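You operate a simulated robot arm through the tools that you are given. There is no shell and no other tool.

The job below is to be done with a simulated robot arm. You get a single attempt, and the scene is never put back.

JOB
Wipe the profile on the green mat, then clamp it in the vise.
Fine: all dust off with the blue wipe, put it back; fingers out of the jaws, wind till the window shows green. What is to be rubbed or washed off counts as gone when no trace of it is left.

Only the result counts: the job must be done as asked and must still hold three seconds after the hand-in. Knocking over, shifting, dropping, spilling or breaking anything else fails it.

ROBOT AND FRAMES
A 7-joint arm with a two-finger parallel gripper, fixed in place. Base frame: the origin is on the floor under the middle of its stand, x ahead of it, y to its left, z up; the work surface is at about z = 900. Readings come in mm, degrees, newtons and seconds.
It reaches about 1524 mm from its shoulder. Its first joint turns from -149.0 to 149.0 degrees. Payload 3.5 kg.
The TCP is the grasp point between the finger pads, 23 mm short of the fingertips. In the tool frame z runs along the fingers and y along their closing line. The gripper opens to 94 mm. The fingers are 38 mm wide and 10 mm thick; the gripper's body (54 by 96 mm) begins 39 mm behind the TCP.
Orientation is told as [roll, pitch, yaw] about the base's x, y, z axes, in that order, counted from this pose: with the fingers straight down and closing along the base's y, the tool's x points along the base's -x, its y along +y and its z along -z.

CONTROLS
- The arm moves only by the tool step_arm. Its argument "motion" is a list of rows, each a list of 7 numbers: the turn, a rotation vector about the tool's x, y, z in degrees, then the shift along the tool's x, y, z in mm, then the closure, from 0 (fully open) to 1 (shut). In form: [[rx, ry, rz, dx, dy, dz, claw], ...]. A call has 1 to 20 rows; each row shifts and turns the commanded pose from where the row before left it, along the tool's axes as they then stand. A row lasts 0.2 s, in which the tool goes at most 50 mm and 8.6 degrees; a call with a longer step from one row to the next is refused whole, and so is a gripper value outside its range. Where a pose cannot be reached the arm comes as near as it can. A force on the tool above 70 N (or 10 N above the force at the start of the call, whichever is more), or a blocked arm, ends the call early, and 0.2 s more pass. The fingers move at their own pace (about 153 mm/s each) and stop on an object; they squeeze with about 43 N. The grip force told is the motor's: it shows also when the fingers shut on nothing. Time passes only in rows, and 0.2 s behind the last, so rows that do not move let the fingers close. The reply holds the time, the measured pose of the TCP, the force on the tool along the base axes, the opening and the grip force, in the units named above and with some noise, with the torque about the TCP (base axes, N m) and any sound that the robot's microphone picked up, and new pictures: "views" is both (left out), scene, wrist or none.
- Cameras (640 x 400 px; columns grow to the right, rows downward): "scene" is fixed at [220.3, -500.4, 1670.9]; the picture's right is [0.82, -0.58, 0.00], its down [-0.26, -0.37, -0.89] and it looks along [0.52, 0.73, -0.46] (base axes); focal length 373 px, centre (320, 200). "wrist" rides on the gripper at [86, 16, -74] in the tool frame; the picture's right is [-0.18, 0.98, 0.00], its down [-0.58, -0.11, -0.81] and it looks along [-0.79, -0.15, 0.59] (tool axes); focal length 243 px, centre (320, 200). There is no depth. A picture from a camera that has moved, and an enlarged one, comes with that camera's place and axes in the base frame and with its lens.
- close_up(camera, box): a new picture of the part [left, top, right, bottom] of that camera's present view, enlarged. No time passes.
- close_job(): hands the job in; it is judged then, once.

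Nothing tells you positions but the pictures and the camera data. Unless the task says otherwise, let go and move clear before handing in.

The tools are called as a command line: name --pt "numbers of a row" for each row, then --argument value for the rest, lists and objects as JSON in quotes. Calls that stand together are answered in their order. step_arm: Moves the arm, as the interface text tells. Its arguments: {"type":"object","properties":{"motion":{"type":"array"},"views":{"type":"string","enum":["both","scene","wrist","none"]}},"required":["motion"]} The other tools are called the same way: close_up (camera, box) takes an enlarged picture of a part of a camera's view; close_job () hands the job in.

At the start:

```text
t: 0.0
ee_pos: [1070.9, 241.7, 1139.4]
tool_rot: [0.0, 0.0, 0.0]
force: [-0.2, -0.2, 0.2]
ft_torque: [-0.01, 0.01, 0.01]
finger_gap: 93.8
finger_force: 0.0
```

scene: 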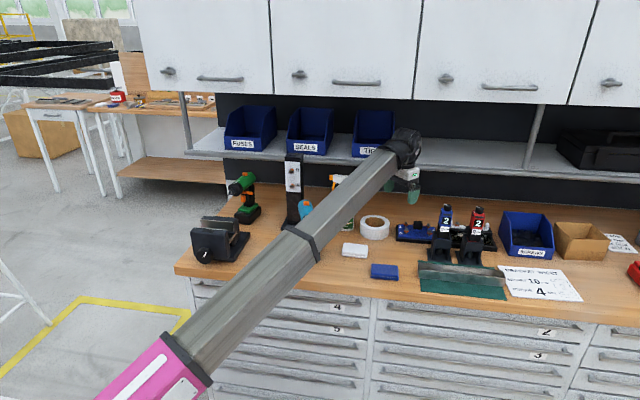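
wrist: 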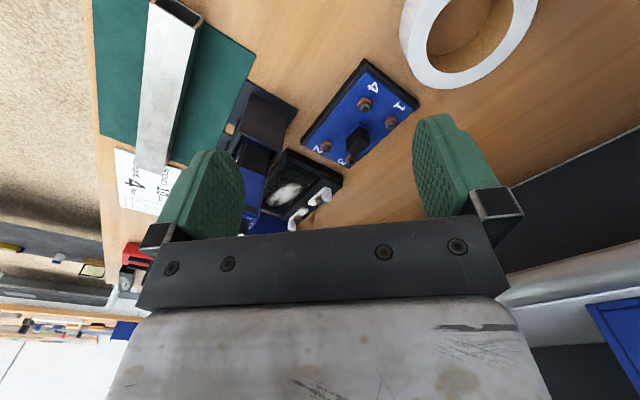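

I see a bench with a vise at its left end, a green mat with a metal profile, a blue wipe, a white block and other items. I'll look closer at the important parts first.

close_up --camera "scene" --box '[170, 190, 290, 280]'

close_up --camera "scene" --box '[400, 200, 600, 310]'

close_up --camera "scene" --box '[320, 190, 440, 290]'

close_up --camera "wrist" --box '[80, 0, 300, 220]'

```text
4.44 times, centred on (230, 235) of scene
camera zoom: at [220.3, -500.4, 1670.9], right [0.82, -0.58, 0.0], down [-0.26, -0.37, -0.89], along [0.52, 0.73, -0.46], focal length 1657 px, centre (720, 44)
```

zoom: 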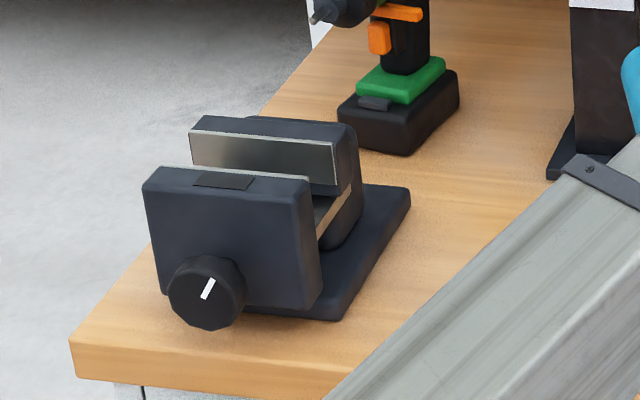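

```text
3.20 times, centred on (500, 255) of scene
camera zoom: at [220.3, -500.4, 1670.9], right [0.82, -0.58, 0.0], down [-0.26, -0.37, -0.89], along [0.52, 0.73, -0.46], focal length 1193 px, centre (-256, 24)
```

zoom: 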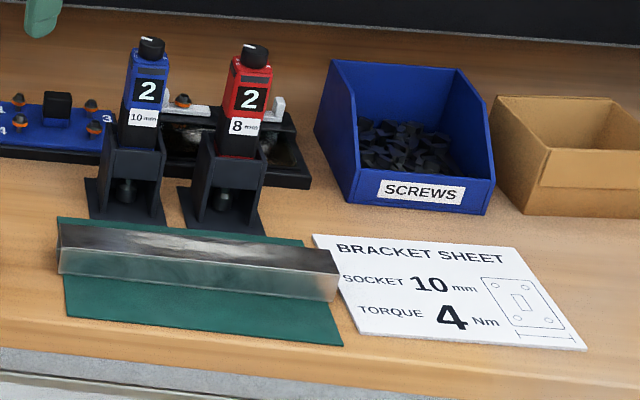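

```text
4.00 times, centred on (380, 240) of scene
camera zoom: at [220.3, -500.4, 1670.9], right [0.82, -0.58, 0.0], down [-0.26, -0.37, -0.89], along [0.52, 0.73, -0.46], focal length 1491 px, centre (80, 40)
```

zoom: 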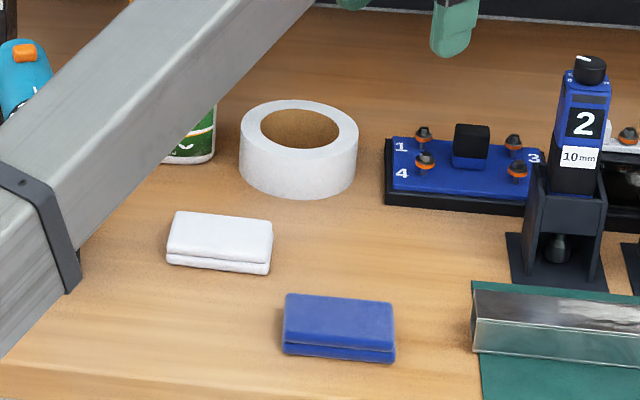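

```text
1.82 times, centred on (190, 110) of wrist
camera zoom: at [983.3, 257.6, 1214.6], right [0.18, 0.98, 0.0], down [0.58, -0.11, 0.81], along [0.79, -0.15, -0.59], focal length 441 px, centre (556, 364)
```

zoom: 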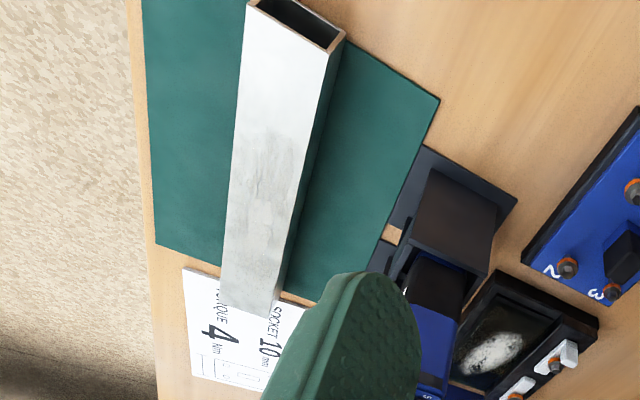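

The wipe is near (947, 162), the profile near (1136, 14) and the vise near (550, 590). All of them are turned about -45° with the bench. I'll bring the wrist camera over the wipe first, turned to match.

step_arm --pt "0 0 0 42 -9.5 5 0" --pt "0 0 0 42 -9.5 5 0" --pt "0 0 0 42 -9.5 10 0" --pt "0 0 0 41 -9.5 10 0" --pt "0 0 7.5 0 0 0 0" --pt "0 0 7.5 0 0 0 0" --pt "0 0 7.5 0 0 0 0" --pt "0 0 7.5 0 0 0 0" --pt "0 0 7.5 0 0 0 0" --pt "0 0 7.5 0 0 0 0"

```text
t: 2.2
ee_pos: [902.9, 203.5, 1110.2]
tool_rot: [0.0, 0.0, -45.1]
force: [1.6, 0.6, -0.4]
ft_torque: [-0.01, -0.01, 0.02]
finger_gap: 93.9
finger_force: 0.0
camera wrist: at [852.9, 275.9, 1184.4], right [0.83, 0.56, 0.0], down [0.33, -0.49, 0.81], along [0.45, -0.67, -0.59], focal length 243 px, centre (320, 200)
```

scene: 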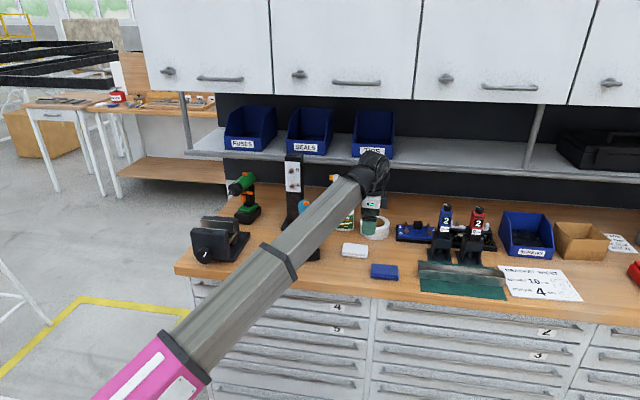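
wrist: 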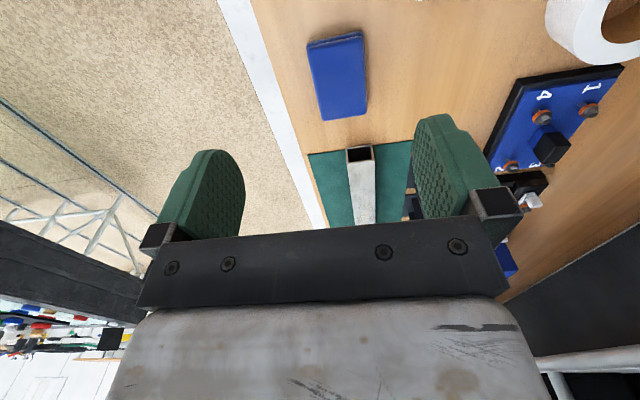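

close_up --camera "wrist" --box '[260, 0, 420, 150]'

close_up --camera "scene" --box '[400, 240, 530, 320]'

close_up --camera "scene" --box '[180, 205, 260, 275]'

```text
2.67 times, centred on (340, 75) of wrist
camera zoom: at [852.9, 275.9, 1184.4], right [0.83, 0.56, 0.0], down [0.33, -0.49, 0.81], along [0.45, -0.67, -0.59], focal length 647 px, centre (267, 533)
```

zoom: 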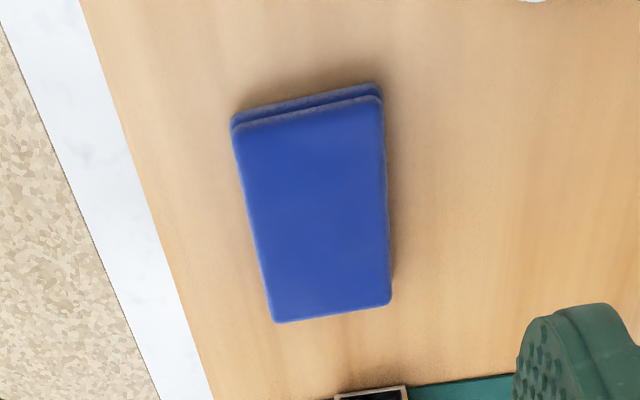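

```text
4.92 times, centred on (465, 280) of scene
camera zoom: at [220.3, -500.4, 1670.9], right [0.82, -0.58, 0.0], down [-0.26, -0.37, -0.89], along [0.52, 0.73, -0.46], focal length 1835 px, centre (-394, -194)
```

zoom: 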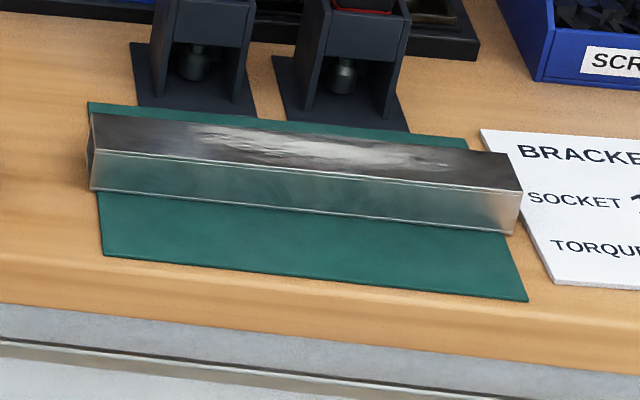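

```text
5.71 times, centred on (220, 240) of scene
camera zoom: at [220.3, -500.4, 1670.9], right [0.82, -0.58, 0.0], down [-0.26, -0.37, -0.89], along [0.52, 0.73, -0.46], focal length 2130 px, centre (891, -29)
```

zoom: 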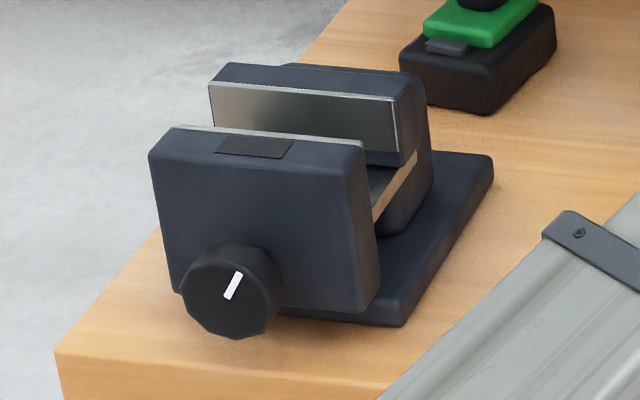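

The wipe is about 84 × 53 mm with its top at roughly z = 916, centred near (954, 170). I'll move over it, go down partway and check the alignment before gripping.

step_arm --pt "0 0 0 -30 6.4 20 0" --pt "0 0 0 -29.5 6.4 30 0" --pt "0 0 0 0 0 40 0" --pt "0 0 0 0 0 40 0" --pt "0 0 0 0 0 0 0" --views "both"

```text
t: 3.4
ee_pos: [954.8, 170.7, 980.9]
tool_rot: [-0.1, 0.0, -45.0]
force: [-1.2, -0.6, -0.6]
ft_torque: [-0.01, -0.02, 0.01]
finger_gap: 94.2
finger_force: 0.1
camera wrist: at [904.0, 241.9, 1055.7], right [0.83, 0.56, 0.0], down [0.33, -0.49, 0.81], along [0.46, -0.67, -0.59], focal length 243 px, centre (320, 200)
```

scene: 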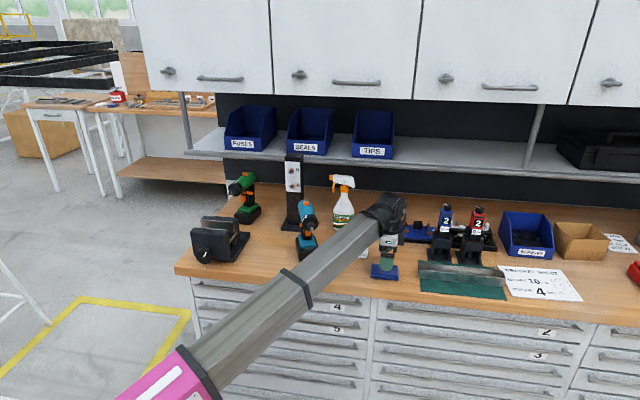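
wrist: 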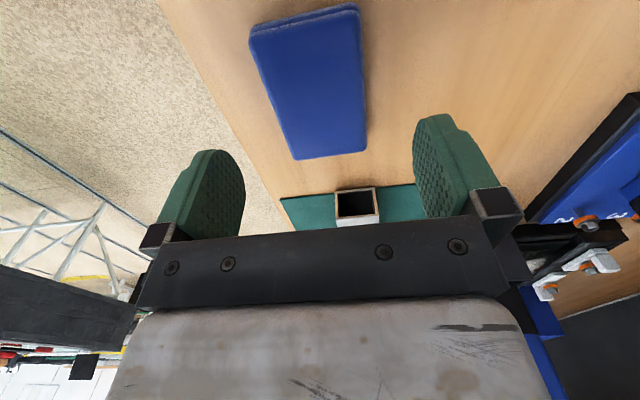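

The wipe is almost centred under the gripper, so I'll make a small correction, lower until the fingertips are just above the bench, and close.

step_arm --pt "0 0 0 1 -3 25 0" --pt "0 0 0 0 0 20 0" --pt "0 0 0 0 0 8 0" --pt "0 0 0 0 0 0 0" --pt "0 0 0 0 0 0 1" --pt "0 0 0 0 0 0 1" --pt "0 0 0 0 0 0 1" --pt "0 0 0 0 0 0 1"

```text
t: 5.2
ee_pos: [952.4, 169.8, 927.7]
tool_rot: [0.0, 0.0, -45.1]
force: [-0.5, -1.0, -0.1]
ft_torque: [0.02, 0.0, -0.03]
finger_gap: 58.6
finger_force: 43.3
camera wrist: at [903.1, 241.3, 1002.3], right [0.83, 0.56, 0.0], down [0.33, -0.49, 0.81], along [0.46, -0.67, -0.59], focal length 243 px, centre (320, 200)
```

scene: 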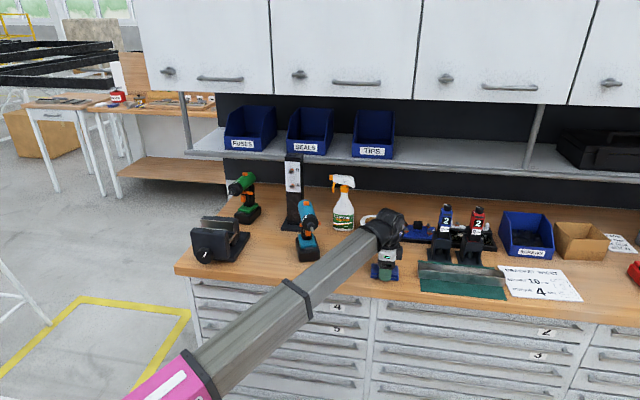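
wrist: 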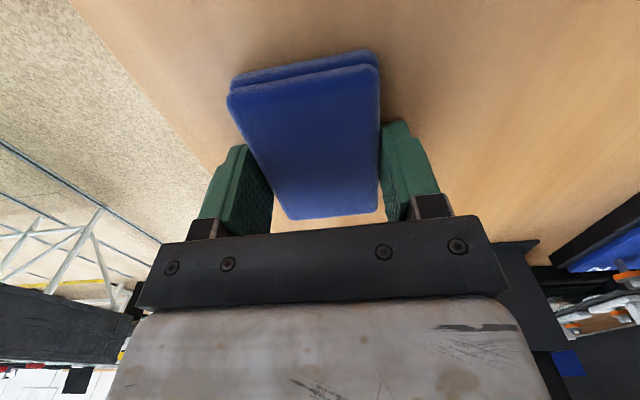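

The wipe is held (58.6 mm gap), and its home is TCP (952.4, 169.8, 927.7). I'll lift it and carry it above the left end of the profile.

step_arm --pt "0 0 0 0 0 -15 1" --pt "0 0 0 0 0 -40 1" --pt "0 0 0 0 0 -45 1" --pt "0 0 0 -35 4.2 0 1" --pt "0 0 0 -35 4.2 0 1" --pt "0 0 0 -35 4.2 0 1" --pt "0 0 0 -31.6 4.2 0 1" --pt "0 0 0 0 0 0 1"

```text
t: 7.0
ee_pos: [1061.5, 85.8, 1027.3]
tool_rot: [0.0, 0.0, -45.0]
force: [-0.4, 0.0, -0.9]
ft_torque: [-0.01, -0.01, 0.01]
finger_gap: 58.5
finger_force: 43.3
camera wrist: at [1012.7, 157.2, 1102.3], right [0.83, 0.56, 0.0], down [0.33, -0.49, 0.81], along [0.46, -0.67, -0.59], focal length 243 px, centre (320, 200)
```

scene: 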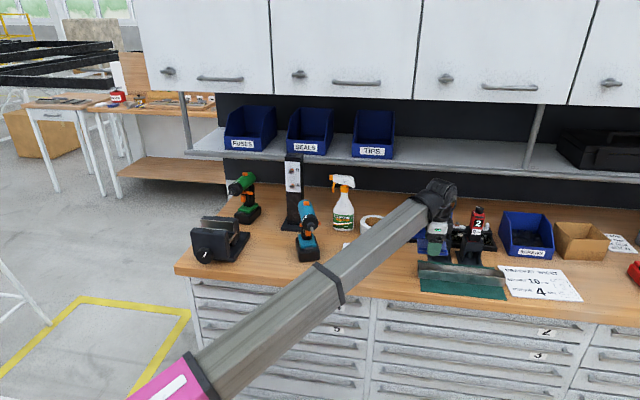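
wrist: 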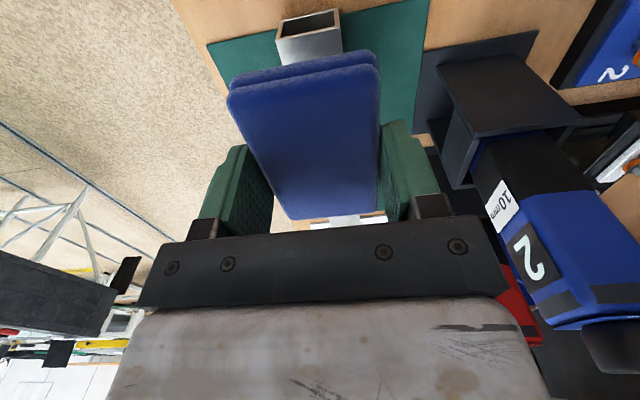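

close_up --camera "wrist" --box '[200, 0, 440, 150]'

close_up --camera "scene" --box '[400, 200, 530, 310]'

```text
2.67 times, centred on (320, 75) of wrist
camera zoom: at [1012.7, 157.2, 1102.3], right [0.83, 0.56, 0.0], down [0.33, -0.49, 0.81], along [0.46, -0.67, -0.59], focal length 647 px, centre (320, 533)
```

zoom: 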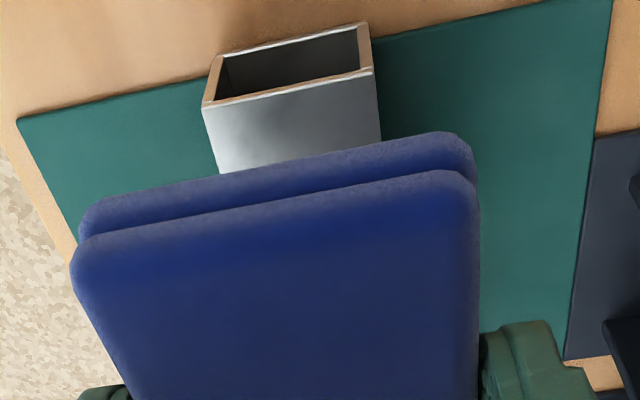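

```text
3.64 times, centred on (465, 255) of scene
camera zoom: at [220.3, -500.4, 1670.9], right [0.82, -0.58, 0.0], down [-0.26, -0.37, -0.89], along [0.52, 0.73, -0.46], focal length 1356 px, centre (-207, 0)
```

zoom: 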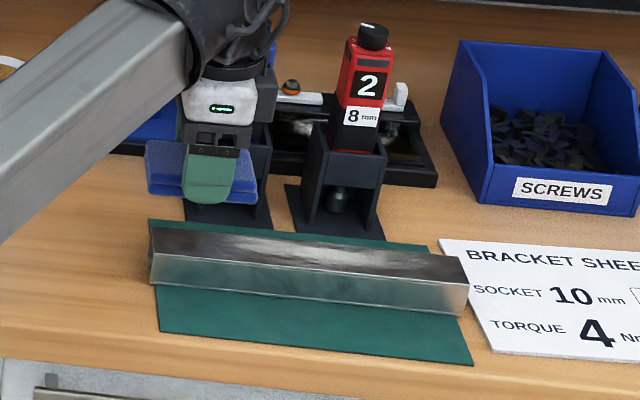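

The profile is 40 mm wide and centred on my line. I'll lower the wipe toward its top in small steps and watch the force.

step_arm --pt "0 0 0 -5 -2.5 25 1" --pt "0 0 0 0 0 25 1" --pt "0 0 0 0 0 10 1" --pt "0 0 0 0 0 2 1" --pt "0 0 0 0 0 0 1" --views "scene"

```text
t: 8.2
ee_pos: [1061.3, 78.7, 964.9]
tool_rot: [0.0, 0.1, -45.0]
force: [0.1, -0.5, -0.6]
ft_torque: [0.02, 0.01, -0.02]
finger_gap: 58.6
finger_force: 43.0
```

scene: 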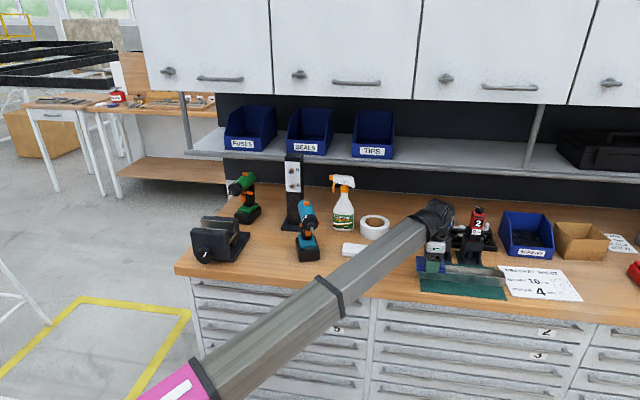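

step_arm --pt "0 0 0 0 0 1.5 1" --pt "0 0 0 0 0 1.5 1" --views "none"

close_up --camera "scene" --box '[400, 230, 480, 290]'

```text
t: 8.8
ee_pos: [1061.4, 78.5, 963.8]
tool_rot: [0.1, -0.1, -45.0]
force: [-1.1, -0.7, 22.3]
ft_torque: [0.0, 0.07, 0.01]
finger_gap: 58.6
finger_force: 43.3
```

```text
6.67 times, centred on (440, 260) of scene
camera zoom: at [220.3, -500.4, 1670.9], right [0.82, -0.58, 0.0], down [-0.26, -0.37, -0.89], along [0.52, 0.73, -0.46], focal length 2485 px, centre (-480, -200)
```

zoom: 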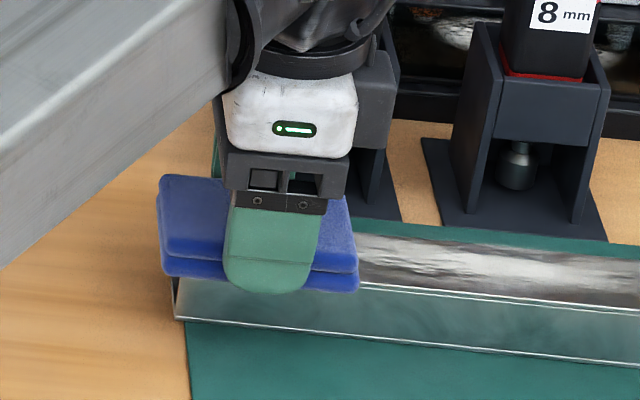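

Contact is made at about 22 N. I'll ease off slightly and stroke along the profile, then check whether it slides.

step_arm --pt "0 0 0 0 0 -0.8 1" --pt "0 0 0 -8 0 0 1" --pt "0 0 0 -12 0 0 1" --pt "0 0 0 -12 0 0 1" --views "both"

```text
t: 9.8
ee_pos: [1083.1, 58.0, 964.4]
tool_rot: [0.0, 0.0, -45.1]
force: [-7.9, 8.7, 30.5]
ft_torque: [0.33, 0.25, 0.04]
finger_gap: 58.6
finger_force: 43.3
camera wrist: at [1032.8, 129.5, 1038.9], right [0.82, 0.57, 0.0], down [0.33, -0.49, 0.81], along [0.46, -0.66, -0.59], focal length 243 px, centre (320, 200)
```

scene: 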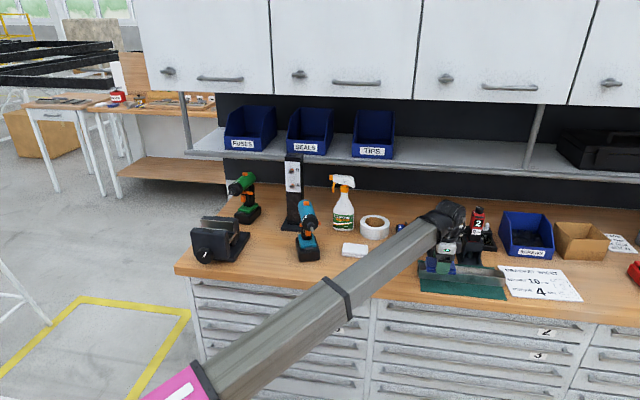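
wrist: 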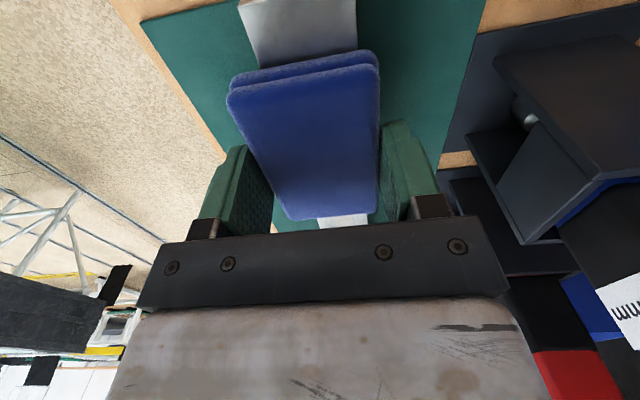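

close_up --camera "scene" --box '[400, 240, 530, 320]'

```text
4.92 times, centred on (465, 280) of scene
camera zoom: at [220.3, -500.4, 1670.9], right [0.82, -0.58, 0.0], down [-0.26, -0.37, -0.89], along [0.52, 0.73, -0.46], focal length 1835 px, centre (-394, -194)
```

zoom: 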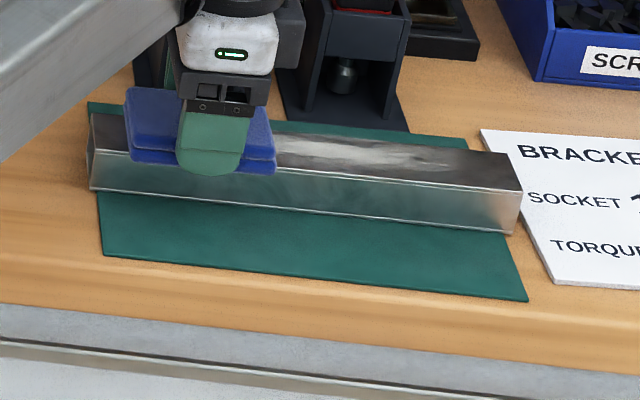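

The profile hasn't moved, so I'll ease the pressure a little and continue the stroke to the right end.

step_arm --pt "0 0 0 0 0 -0.8 1" --pt "0 0 0 -15 0 0 1" --pt "0 0 0 -15 0 0 1" --pt "0 0 0 -15 0 0 1" --pt "0 0 0 -15 0 0 1" --pt "0 0 0 0 0 0 1" --views "scene"

close_up --camera "scene" --box '[400, 240, 530, 320]'

```text
t: 11.2
ee_pos: [1125.8, 13.3, 964.0]
tool_rot: [0.0, -0.1, -45.0]
force: [-4.2, 6.0, 22.6]
ft_torque: [0.2, 0.11, 0.03]
finger_gap: 58.6
finger_force: 43.0
```

scene: 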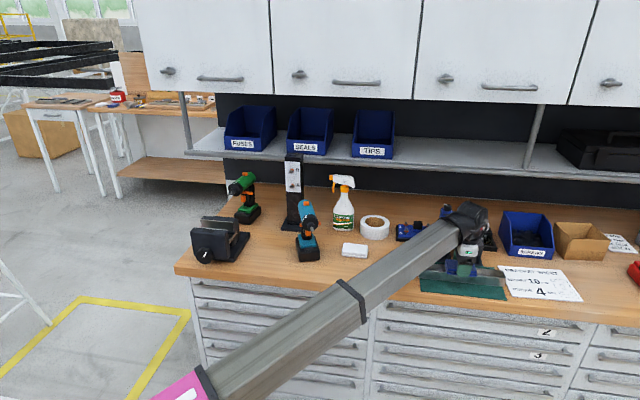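

```text
4.92 times, centred on (465, 280) of scene
camera zoom: at [220.3, -500.4, 1670.9], right [0.82, -0.58, 0.0], down [-0.26, -0.37, -0.89], along [0.52, 0.73, -0.46], focal length 1835 px, centre (-394, -194)
```

zoom: 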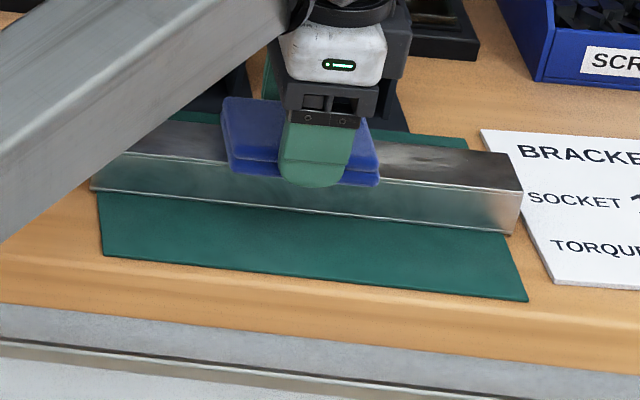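

The dust behind the wipe seems to be going, so I'll continue to the right end and then stroke back.

step_arm --pt "0 0 0 -15 0 0 1" --pt "0 0 0 -15 0 0 1" --pt "0 0 0 -15 0 0 1" --pt "0 0 0 -15 0 0 1" --pt "0 0 0 -15 0 0 1" --pt "0 0 0 -15 0 0 1" --pt "0 0 0 -13 0 0 1" --pt "0 0 0 0 0 0 1" --views "both"

close_up --camera "scene" --box '[400, 240, 530, 320]'

close_up --camera "wrist" --box '[120, 0, 440, 200]'

```text
t: 13.0
ee_pos: [1199.1, -57.9, 964.0]
tool_rot: [0.0, 0.0, -45.0]
force: [-5.2, 5.0, 20.6]
ft_torque: [0.21, 0.19, 0.05]
finger_gap: 58.4
finger_force: 43.1
camera wrist: at [1148.8, 14.0, 1038.7], right [0.83, 0.56, 0.0], down [0.33, -0.49, 0.81], along [0.46, -0.67, -0.59], focal length 243 px, centre (320, 200)
```

scene: 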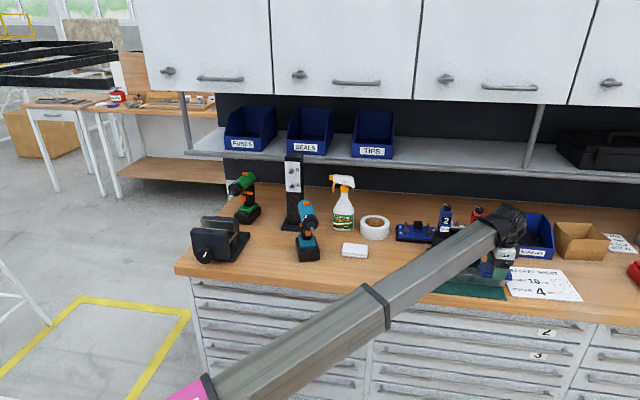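
wrist: 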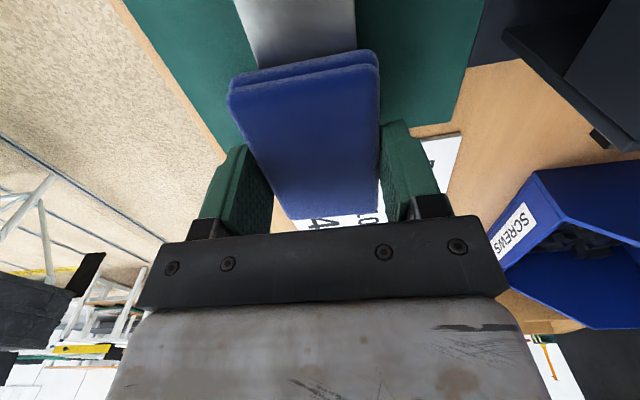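

```text
4.92 times, centred on (465, 280) of scene
camera zoom: at [220.3, -500.4, 1670.9], right [0.82, -0.58, 0.0], down [-0.26, -0.37, -0.89], along [0.52, 0.73, -0.46], focal length 1835 px, centre (-394, -194)
```

zoom: 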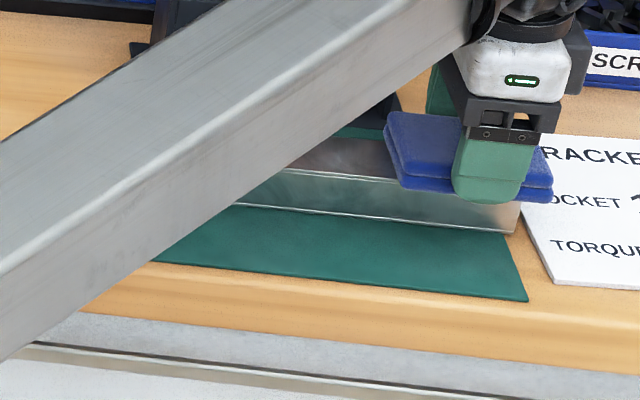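

```text
2.00 times, centred on (280, 100) of wrist
camera zoom: at [1148.8, 14.0, 1038.7], right [0.83, 0.56, 0.0], down [0.33, -0.49, 0.81], along [0.46, -0.67, -0.59], focal length 485 px, centre (400, 400)
```

zoom: 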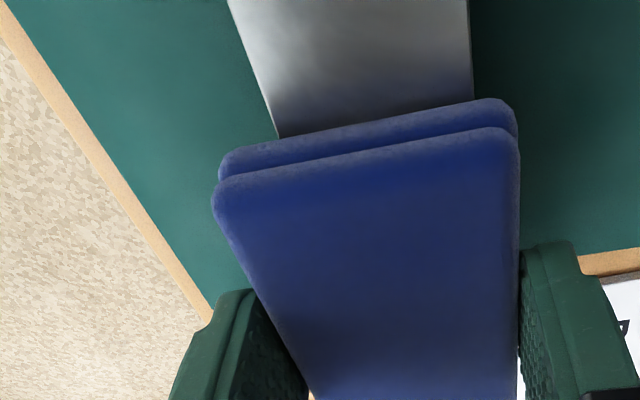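

The surface behind the wipe now looks like bare metal. I'll stroke back along the full length for a second pass.

step_arm --pt "0 0 0 15 0 0 1" --pt "0 0 0 15 0 0 1" --pt "0 0 0 15 0 0 1" --pt "0 0 0 15 0 0 1" --pt "0 0 0 15 0 0 1" --pt "0 0 0 15 0 0 1" --pt "0 0 0 15 0 0 1" --pt "0 0 0 15 0 0 1" --pt "0 0 0 15 0 0 1" --pt "0 0 0 15 0 0 1" --pt "0 0 0 15 0 0 1" --pt "0 0 0 15 0 0 1" --pt "0 0 0 15 0 0 1" --pt "0 0 0 0 0 0 1" --views "both"

close_up --camera "scene" --box '[400, 240, 530, 320]'

```text
t: 16.0
ee_pos: [1062.8, 80.2, 964.2]
tool_rot: [0.0, -0.1, -45.0]
force: [2.8, -2.5, 16.6]
ft_torque: [-0.16, -0.18, 0.0]
finger_gap: 58.8
finger_force: 43.4
camera wrist: at [1011.1, 151.9, 1038.9], right [0.83, 0.56, 0.0], down [0.33, -0.49, 0.81], along [0.46, -0.67, -0.59], focal length 243 px, centre (320, 200)
```

scene: 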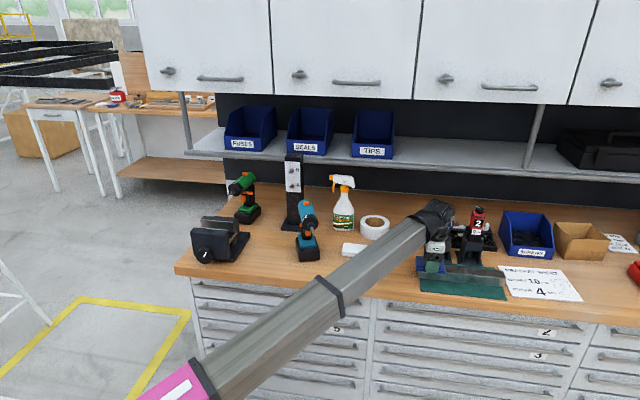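
wrist: 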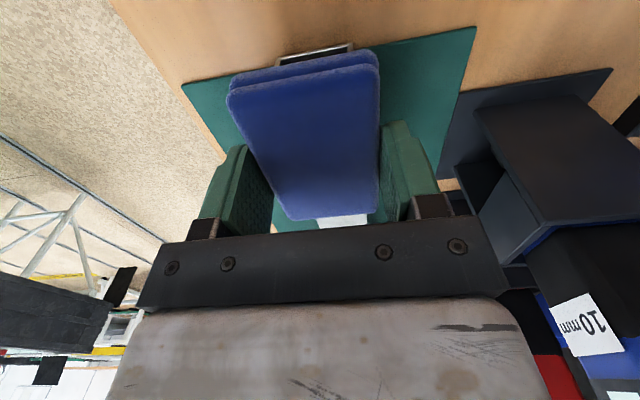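

```text
4.92 times, centred on (465, 280) of scene
camera zoom: at [220.3, -500.4, 1670.9], right [0.82, -0.58, 0.0], down [-0.26, -0.37, -0.89], along [0.52, 0.73, -0.46], focal length 1835 px, centre (-394, -194)
```

zoom: 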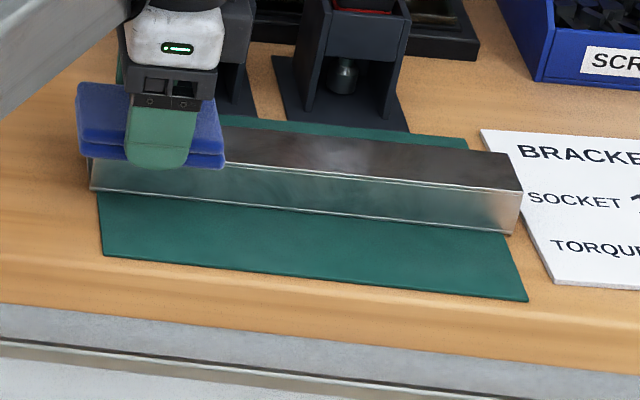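

The streaks look gone. I'll lift clear and inspect the profile closely before returning the wipe.

step_arm --pt "0 0 0 0 0 -20 1" --pt "0 0 0 25 0 -40 1" --pt "0 0 0 45 0 -40 1" --pt "0 0 0 45 0 -20 1" --pt "0 0 0 30 0 0 1" --pt "0 0 0 0 0 0 1" --views "both"

close_up --camera "scene" --box '[415, 250, 515, 300]'

close_up --camera "scene" --box '[430, 255, 480, 285]'

```text
refused: row 3 steps farther than a row can; nothing moved
```

```text
6.40 times, centred on (465, 275) of scene
camera zoom: at [220.3, -500.4, 1670.9], right [0.82, -0.58, 0.0], down [-0.26, -0.37, -0.89], along [0.52, 0.73, -0.46], focal length 2386 px, centre (-608, -280)
```

zoom: 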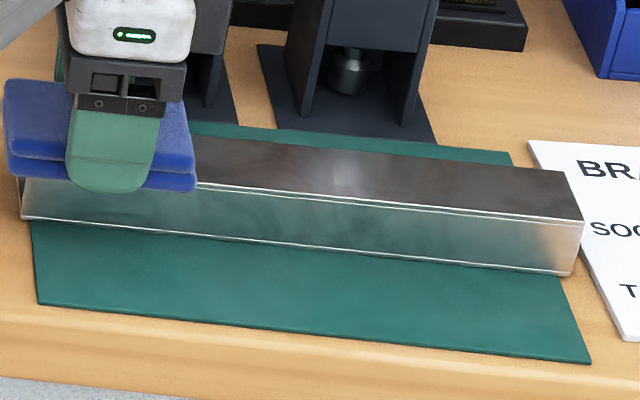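

```text
12.80 times, centred on (455, 270) of scene
camera zoom: at [220.3, -500.4, 1670.9], right [0.82, -0.58, 0.0], down [-0.26, -0.37, -0.89], along [0.52, 0.73, -0.46], focal length 4772 px, centre (-1408, -696)
```

zoom: 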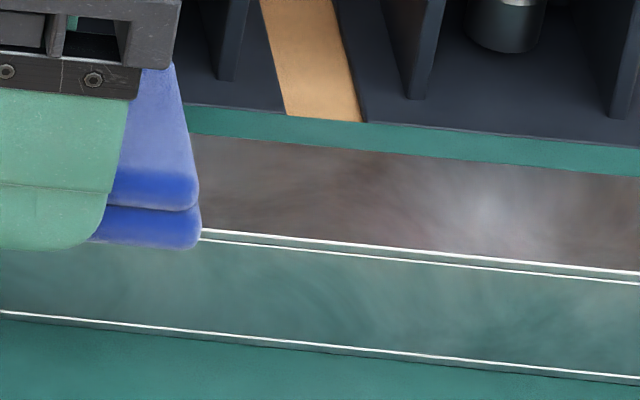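

step_arm --pt "0 0 0 0 0 -20 1" --pt "0 0 0 25 0 -40 1" --pt "0 0 0 30 0 -35 1" --pt "0 0 0 40 0 -20 1" --pt "0 0 0 35 0 0 1" --pt "0 0 0 0 0 0 1" --views "both"

close_up --camera "scene" --box '[415, 250, 515, 300]'

close_up --camera "wrist" --box '[260, 160, 440, 260]'

```text
t: 17.4
ee_pos: [971.2, 172.1, 1079.1]
tool_rot: [0.0, 0.0, -45.0]
force: [0.1, -0.7, -0.6]
ft_torque: [-0.01, -0.01, 0.02]
finger_gap: 58.5
finger_force: 42.7
camera wrist: at [920.8, 243.9, 1154.3], right [0.83, 0.56, 0.0], down [0.33, -0.49, 0.81], along [0.46, -0.67, -0.59], focal length 243 px, centre (320, 200)
```

scene: 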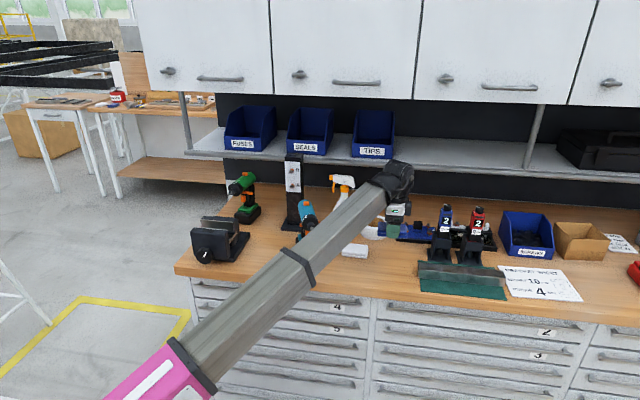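
wrist: 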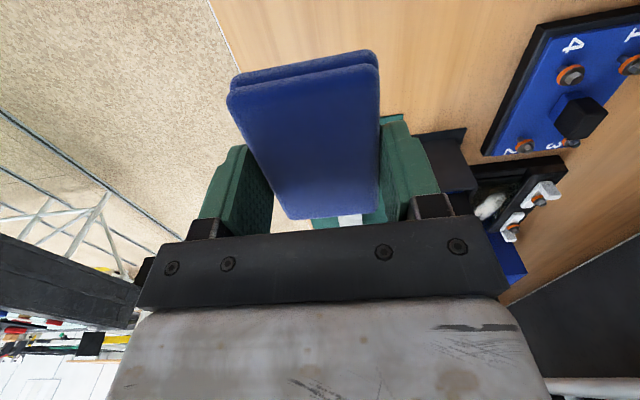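

```text
6.40 times, centred on (465, 275) of scene
camera zoom: at [220.3, -500.4, 1670.9], right [0.82, -0.58, 0.0], down [-0.26, -0.37, -0.89], along [0.52, 0.73, -0.46], focal length 2386 px, centre (-608, -280)
```

zoom: 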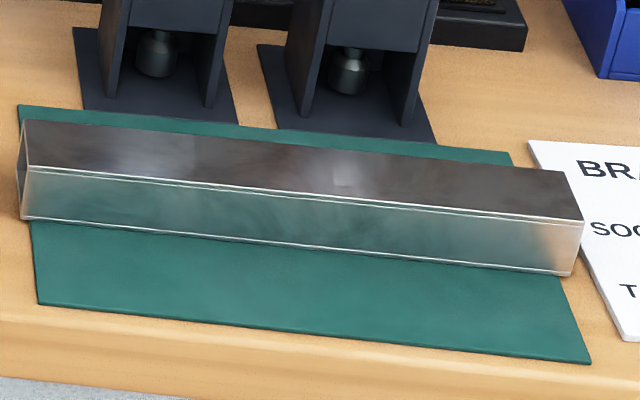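

```text
3.56 times, centred on (350, 210) of wrist
camera zoom: at [920.8, 243.9, 1154.3], right [0.83, 0.56, 0.0], down [0.33, -0.49, 0.81], along [0.46, -0.67, -0.59], focal length 863 px, centre (213, 164)
```

zoom: 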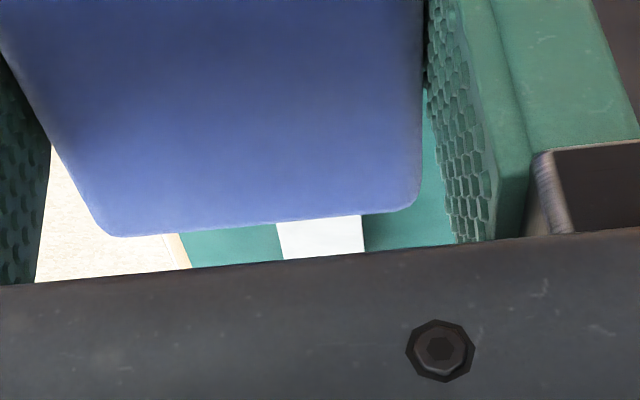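

The soft bright spots line up with reflections of the tool bits, but I want to be sure. I'll slide to the front side and look at the profile past the gripper from another angle.

step_arm --pt "0 0 0 -20 -37 0 1" --pt "0 0 0 -20 -37 0 1" --pt "0 0 0 -20 -37 0 1" --pt "0 0 0 -20 -37 0 1" --pt "0 0 0 0 0 0 1" --views "both"

close_up --camera "wrist" --box '[400, 0, 600, 220]'

close_up --camera "scene" --box '[415, 250, 515, 300]'

```text
t: 18.6
ee_pos: [921.6, 10.9, 1078.5]
tool_rot: [0.1, 0.0, -44.9]
force: [0.7, -0.3, 0.2]
ft_torque: [0.0, -0.05, -0.02]
finger_gap: 58.5
finger_force: 43.0
camera wrist: at [872.1, 83.6, 1153.2], right [0.83, 0.56, 0.0], down [0.33, -0.49, 0.81], along [0.46, -0.67, -0.59], focal length 243 px, centre (320, 200)
```

scene: 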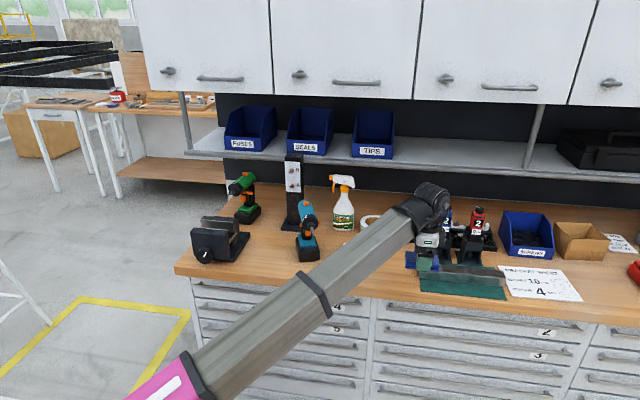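
wrist: 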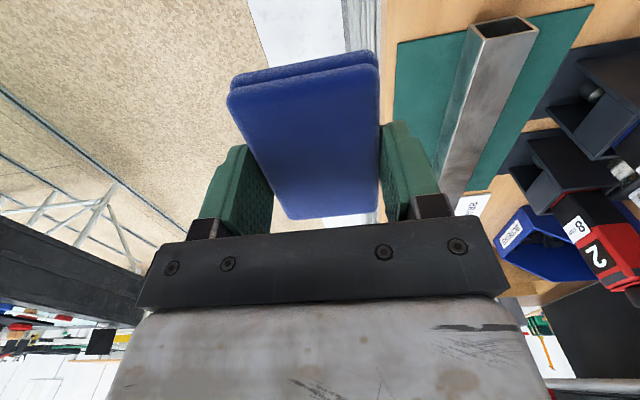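

```text
1.82 times, centred on (500, 110) of wrist
camera zoom: at [872.1, 83.6, 1153.2], right [0.83, 0.56, 0.0], down [0.33, -0.49, 0.81], along [0.46, -0.67, -0.59], focal length 441 px, centre (-7, 364)
```

zoom: 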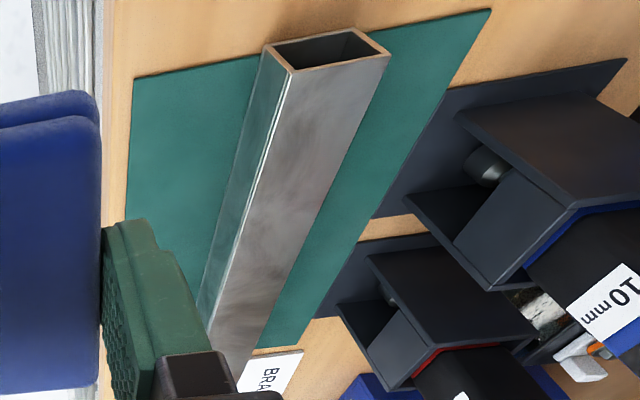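

```text
6.40 times, centred on (465, 275) of scene
camera zoom: at [220.3, -500.4, 1670.9], right [0.82, -0.58, 0.0], down [-0.26, -0.37, -0.89], along [0.52, 0.73, -0.46], focal length 2386 px, centre (-608, -280)
```

zoom: 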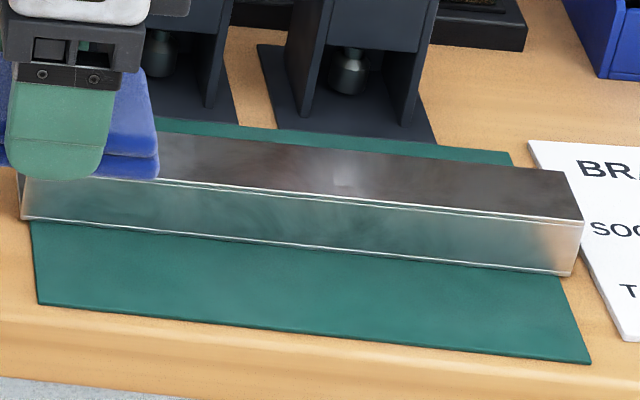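

The top looks like clean brushed metal from here too. For certainty I'll do one more full double pass, since a trace could be too faint to see.

step_arm --pt "0 0 0 -12 37.5 0 1" --pt "0 0 0 -12 37.5 0 1" --pt "0 0 0 -12 37.5 0 1" --pt "0 0 0 -12 37.1 0 1" --pt "0 0 0 0 0 40 1" --pt "0 0 0 0 0 45 1" --pt "0 0 0 0 0 23 1" --pt "0 0 0 0 0 0 1" --views "none"

```text
t: 20.4
ee_pos: [1060.1, 83.2, 970.2]
tool_rot: [0.0, -0.1, -45.0]
force: [0.9, 0.7, -0.6]
ft_torque: [-0.01, -0.04, 0.0]
finger_gap: 58.6
finger_force: 43.0
```

I'm just above the left end. I'll lower into contact and stroke to the right.

step_arm --pt "0 0 0 0 0 4 1" --pt "0 0 0 0 0 2.8 1" --pt "0 0 0 -15 0 0 1" --pt "0 0 0 -15 0 0 1" --pt "0 0 0 -15 0 0 1" --pt "0 0 0 -15 0 0 1" --pt "0 0 0 -15 0 0 1" --pt "0 0 0 -15 0 0 1" --pt "0 0 0 -15 0 0 1" --pt "0 0 0 -15 0 0 1" --pt "0 0 0 -15 0 0 1" --pt "0 0 0 -15 0 0 1" --pt "0 0 0 -15 0 0 1" --pt "0 0 0 -15 0 0 1" --pt "0 0 0 -15 0 0 1" --pt "0 0 0 -8 0 0 1" --pt "0 0 0 0 0 0 1" --views "none"

```text
t: 24.0
ee_pos: [1205.1, -62.2, 964.4]
tool_rot: [0.0, 0.0, -45.0]
force: [-1.0, 2.3, 7.0]
ft_torque: [0.09, 0.02, 0.0]
finger_gap: 58.3
finger_force: 43.1
```

Contact is lighter on this pass, so I'll press a touch more and stroke back.

step_arm --pt "0 0 0 0 0 0.8 1" --pt "0 0 0 15 0 0 1" --pt "0 0 0 15 0 0 1" --pt "0 0 0 15 0 0 1" --pt "0 0 0 15 0 0 1" --pt "0 0 0 15 0 0 1" --pt "0 0 0 15 0 0 1" --pt "0 0 0 15 0 0 1" --pt "0 0 0 15 0 0 1" --pt "0 0 0 15 0 0 1" --pt "0 0 0 15 0 0 1" --pt "0 0 0 15 0 0 1" --pt "0 0 0 15 0 0 1" --pt "0 0 0 15 0 0 1" --pt "0 0 0 8 0 0 1" --pt "0 0 0 0 0 0 1" --pt "0 0 0 0 0 -20 1" --pt "0 0 0 0 0 -40 1" --pt "0 0 0 0 0 0 1" --views "both"

close_up --camera "scene" --box '[415, 250, 515, 300]'

```text
t: 28.0
ee_pos: [1061.7, 81.3, 1019.8]
tool_rot: [-0.1, 0.0, -45.0]
force: [-1.0, 0.3, 0.1]
ft_torque: [0.03, -0.01, -0.01]
finger_gap: 58.3
finger_force: 42.7
camera wrist: at [1010.9, 152.9, 1094.5], right [0.83, 0.56, 0.0], down [0.33, -0.49, 0.81], along [0.45, -0.67, -0.59], focal length 243 px, centre (320, 200)
```

scene: 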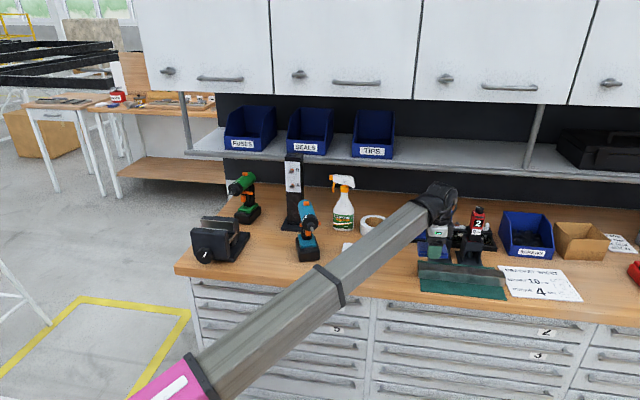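
wrist: 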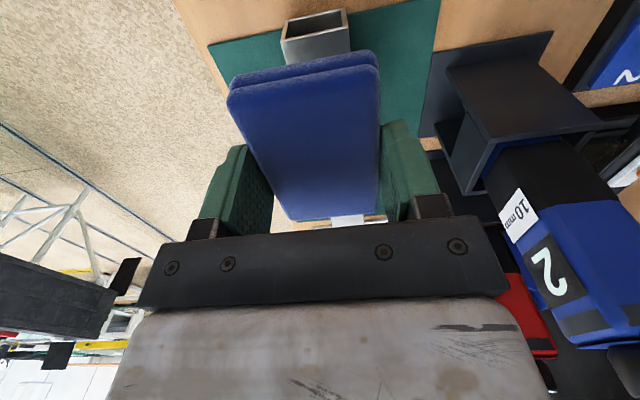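

```text
6.40 times, centred on (465, 275) of scene
camera zoom: at [220.3, -500.4, 1670.9], right [0.82, -0.58, 0.0], down [-0.26, -0.37, -0.89], along [0.52, 0.73, -0.46], focal length 2386 px, centre (-608, -280)
```

zoom: 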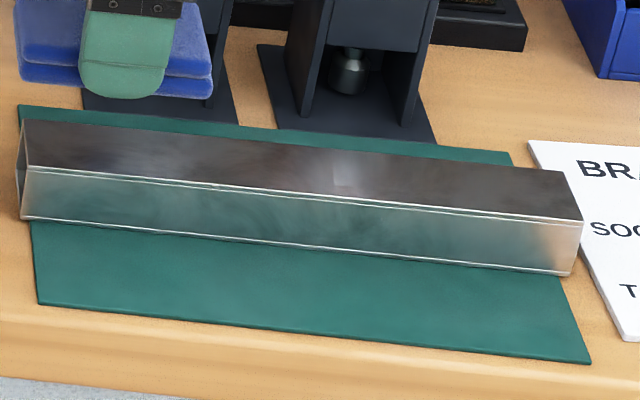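

The left bright spot disappeared when the wipe blocked the bit, so those spots are reflections and the top is clean. Now I'll return the wipe to its original place.

step_arm --pt "0 0 0 35 -3.7 0 1" --pt "0 0 0 35 -3.7 0 1" --pt "0 0 0 35 -3.7 0 1" --pt "0 0 0 34.9 -3.6 0 1" --pt "0 0 0 0 0 0 1" --pt "0 0 0 0 0 40 1" --pt "0 0 0 0 0 35 1" --pt "0 0 0 0 0 10 1" --pt "0 0 0 0 0 0 1" --views "none"

```text
t: 30.0
ee_pos: [952.4, 171.1, 938.0]
tool_rot: [0.1, -0.1, -45.0]
force: [0.0, 0.8, 0.2]
ft_torque: [-0.01, -0.02, -0.01]
finger_gap: 58.8
finger_force: 43.1
```

step_arm --pt "0 0 0 0 0 6 1" --pt "0 0 0 0 0 3.4 1" --pt "0 0 0 0 0 0 1" --views "none"

```text
t: 30.8
ee_pos: [952.1, 172.1, 928.6]
tool_rot: [0.0, 0.0, -45.1]
force: [-0.3, 0.1, -1.0]
ft_torque: [-0.02, 0.0, -0.02]
finger_gap: 58.7
finger_force: 43.2
```

step_arm --pt "0 0 0 0.8 -1 0.6 1" --pt "0 0 0 0 0 0 0.5" --pt "0 0 0 0 0 0 0" --pt "0 0 0 0 0 0 0" --pt "0 0 0 0 0 -30 0" --pt "0 0 0 0 0 -45 0" --pt "0 0 0 0 0 -45 0" --pt "0 0 0 0 0 0 0" --views "both"

close_up --camera "scene" --box '[320, 190, 440, 290]'

```text
t: 32.6
ee_pos: [952.8, 169.0, 1050.4]
tool_rot: [0.0, -0.1, -45.0]
force: [-0.6, -0.6, -0.8]
ft_torque: [0.01, -0.02, -0.01]
finger_gap: 94.0
finger_force: 0.1
camera wrist: at [903.0, 241.7, 1124.4], right [0.83, 0.56, 0.0], down [0.33, -0.49, 0.81], along [0.45, -0.67, -0.59], focal length 243 px, centre (320, 200)
```

scene: 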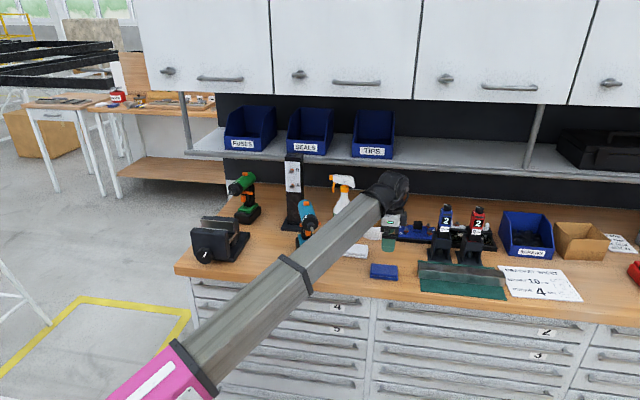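
wrist: 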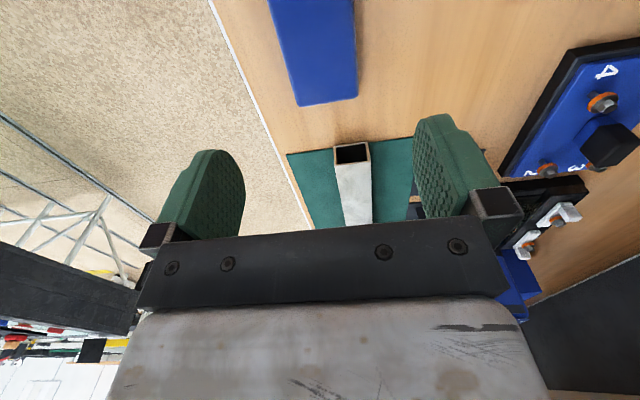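

```text
4.00 times, centred on (380, 240) of scene
camera zoom: at [220.3, -500.4, 1670.9], right [0.82, -0.58, 0.0], down [-0.26, -0.37, -0.89], along [0.52, 0.73, -0.46], focal length 1491 px, centre (80, 40)
```

zoom: 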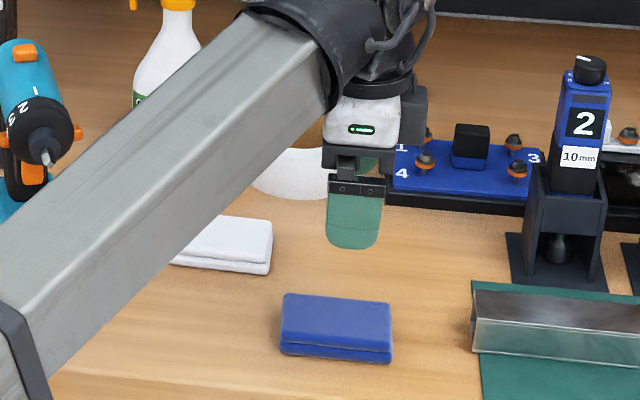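

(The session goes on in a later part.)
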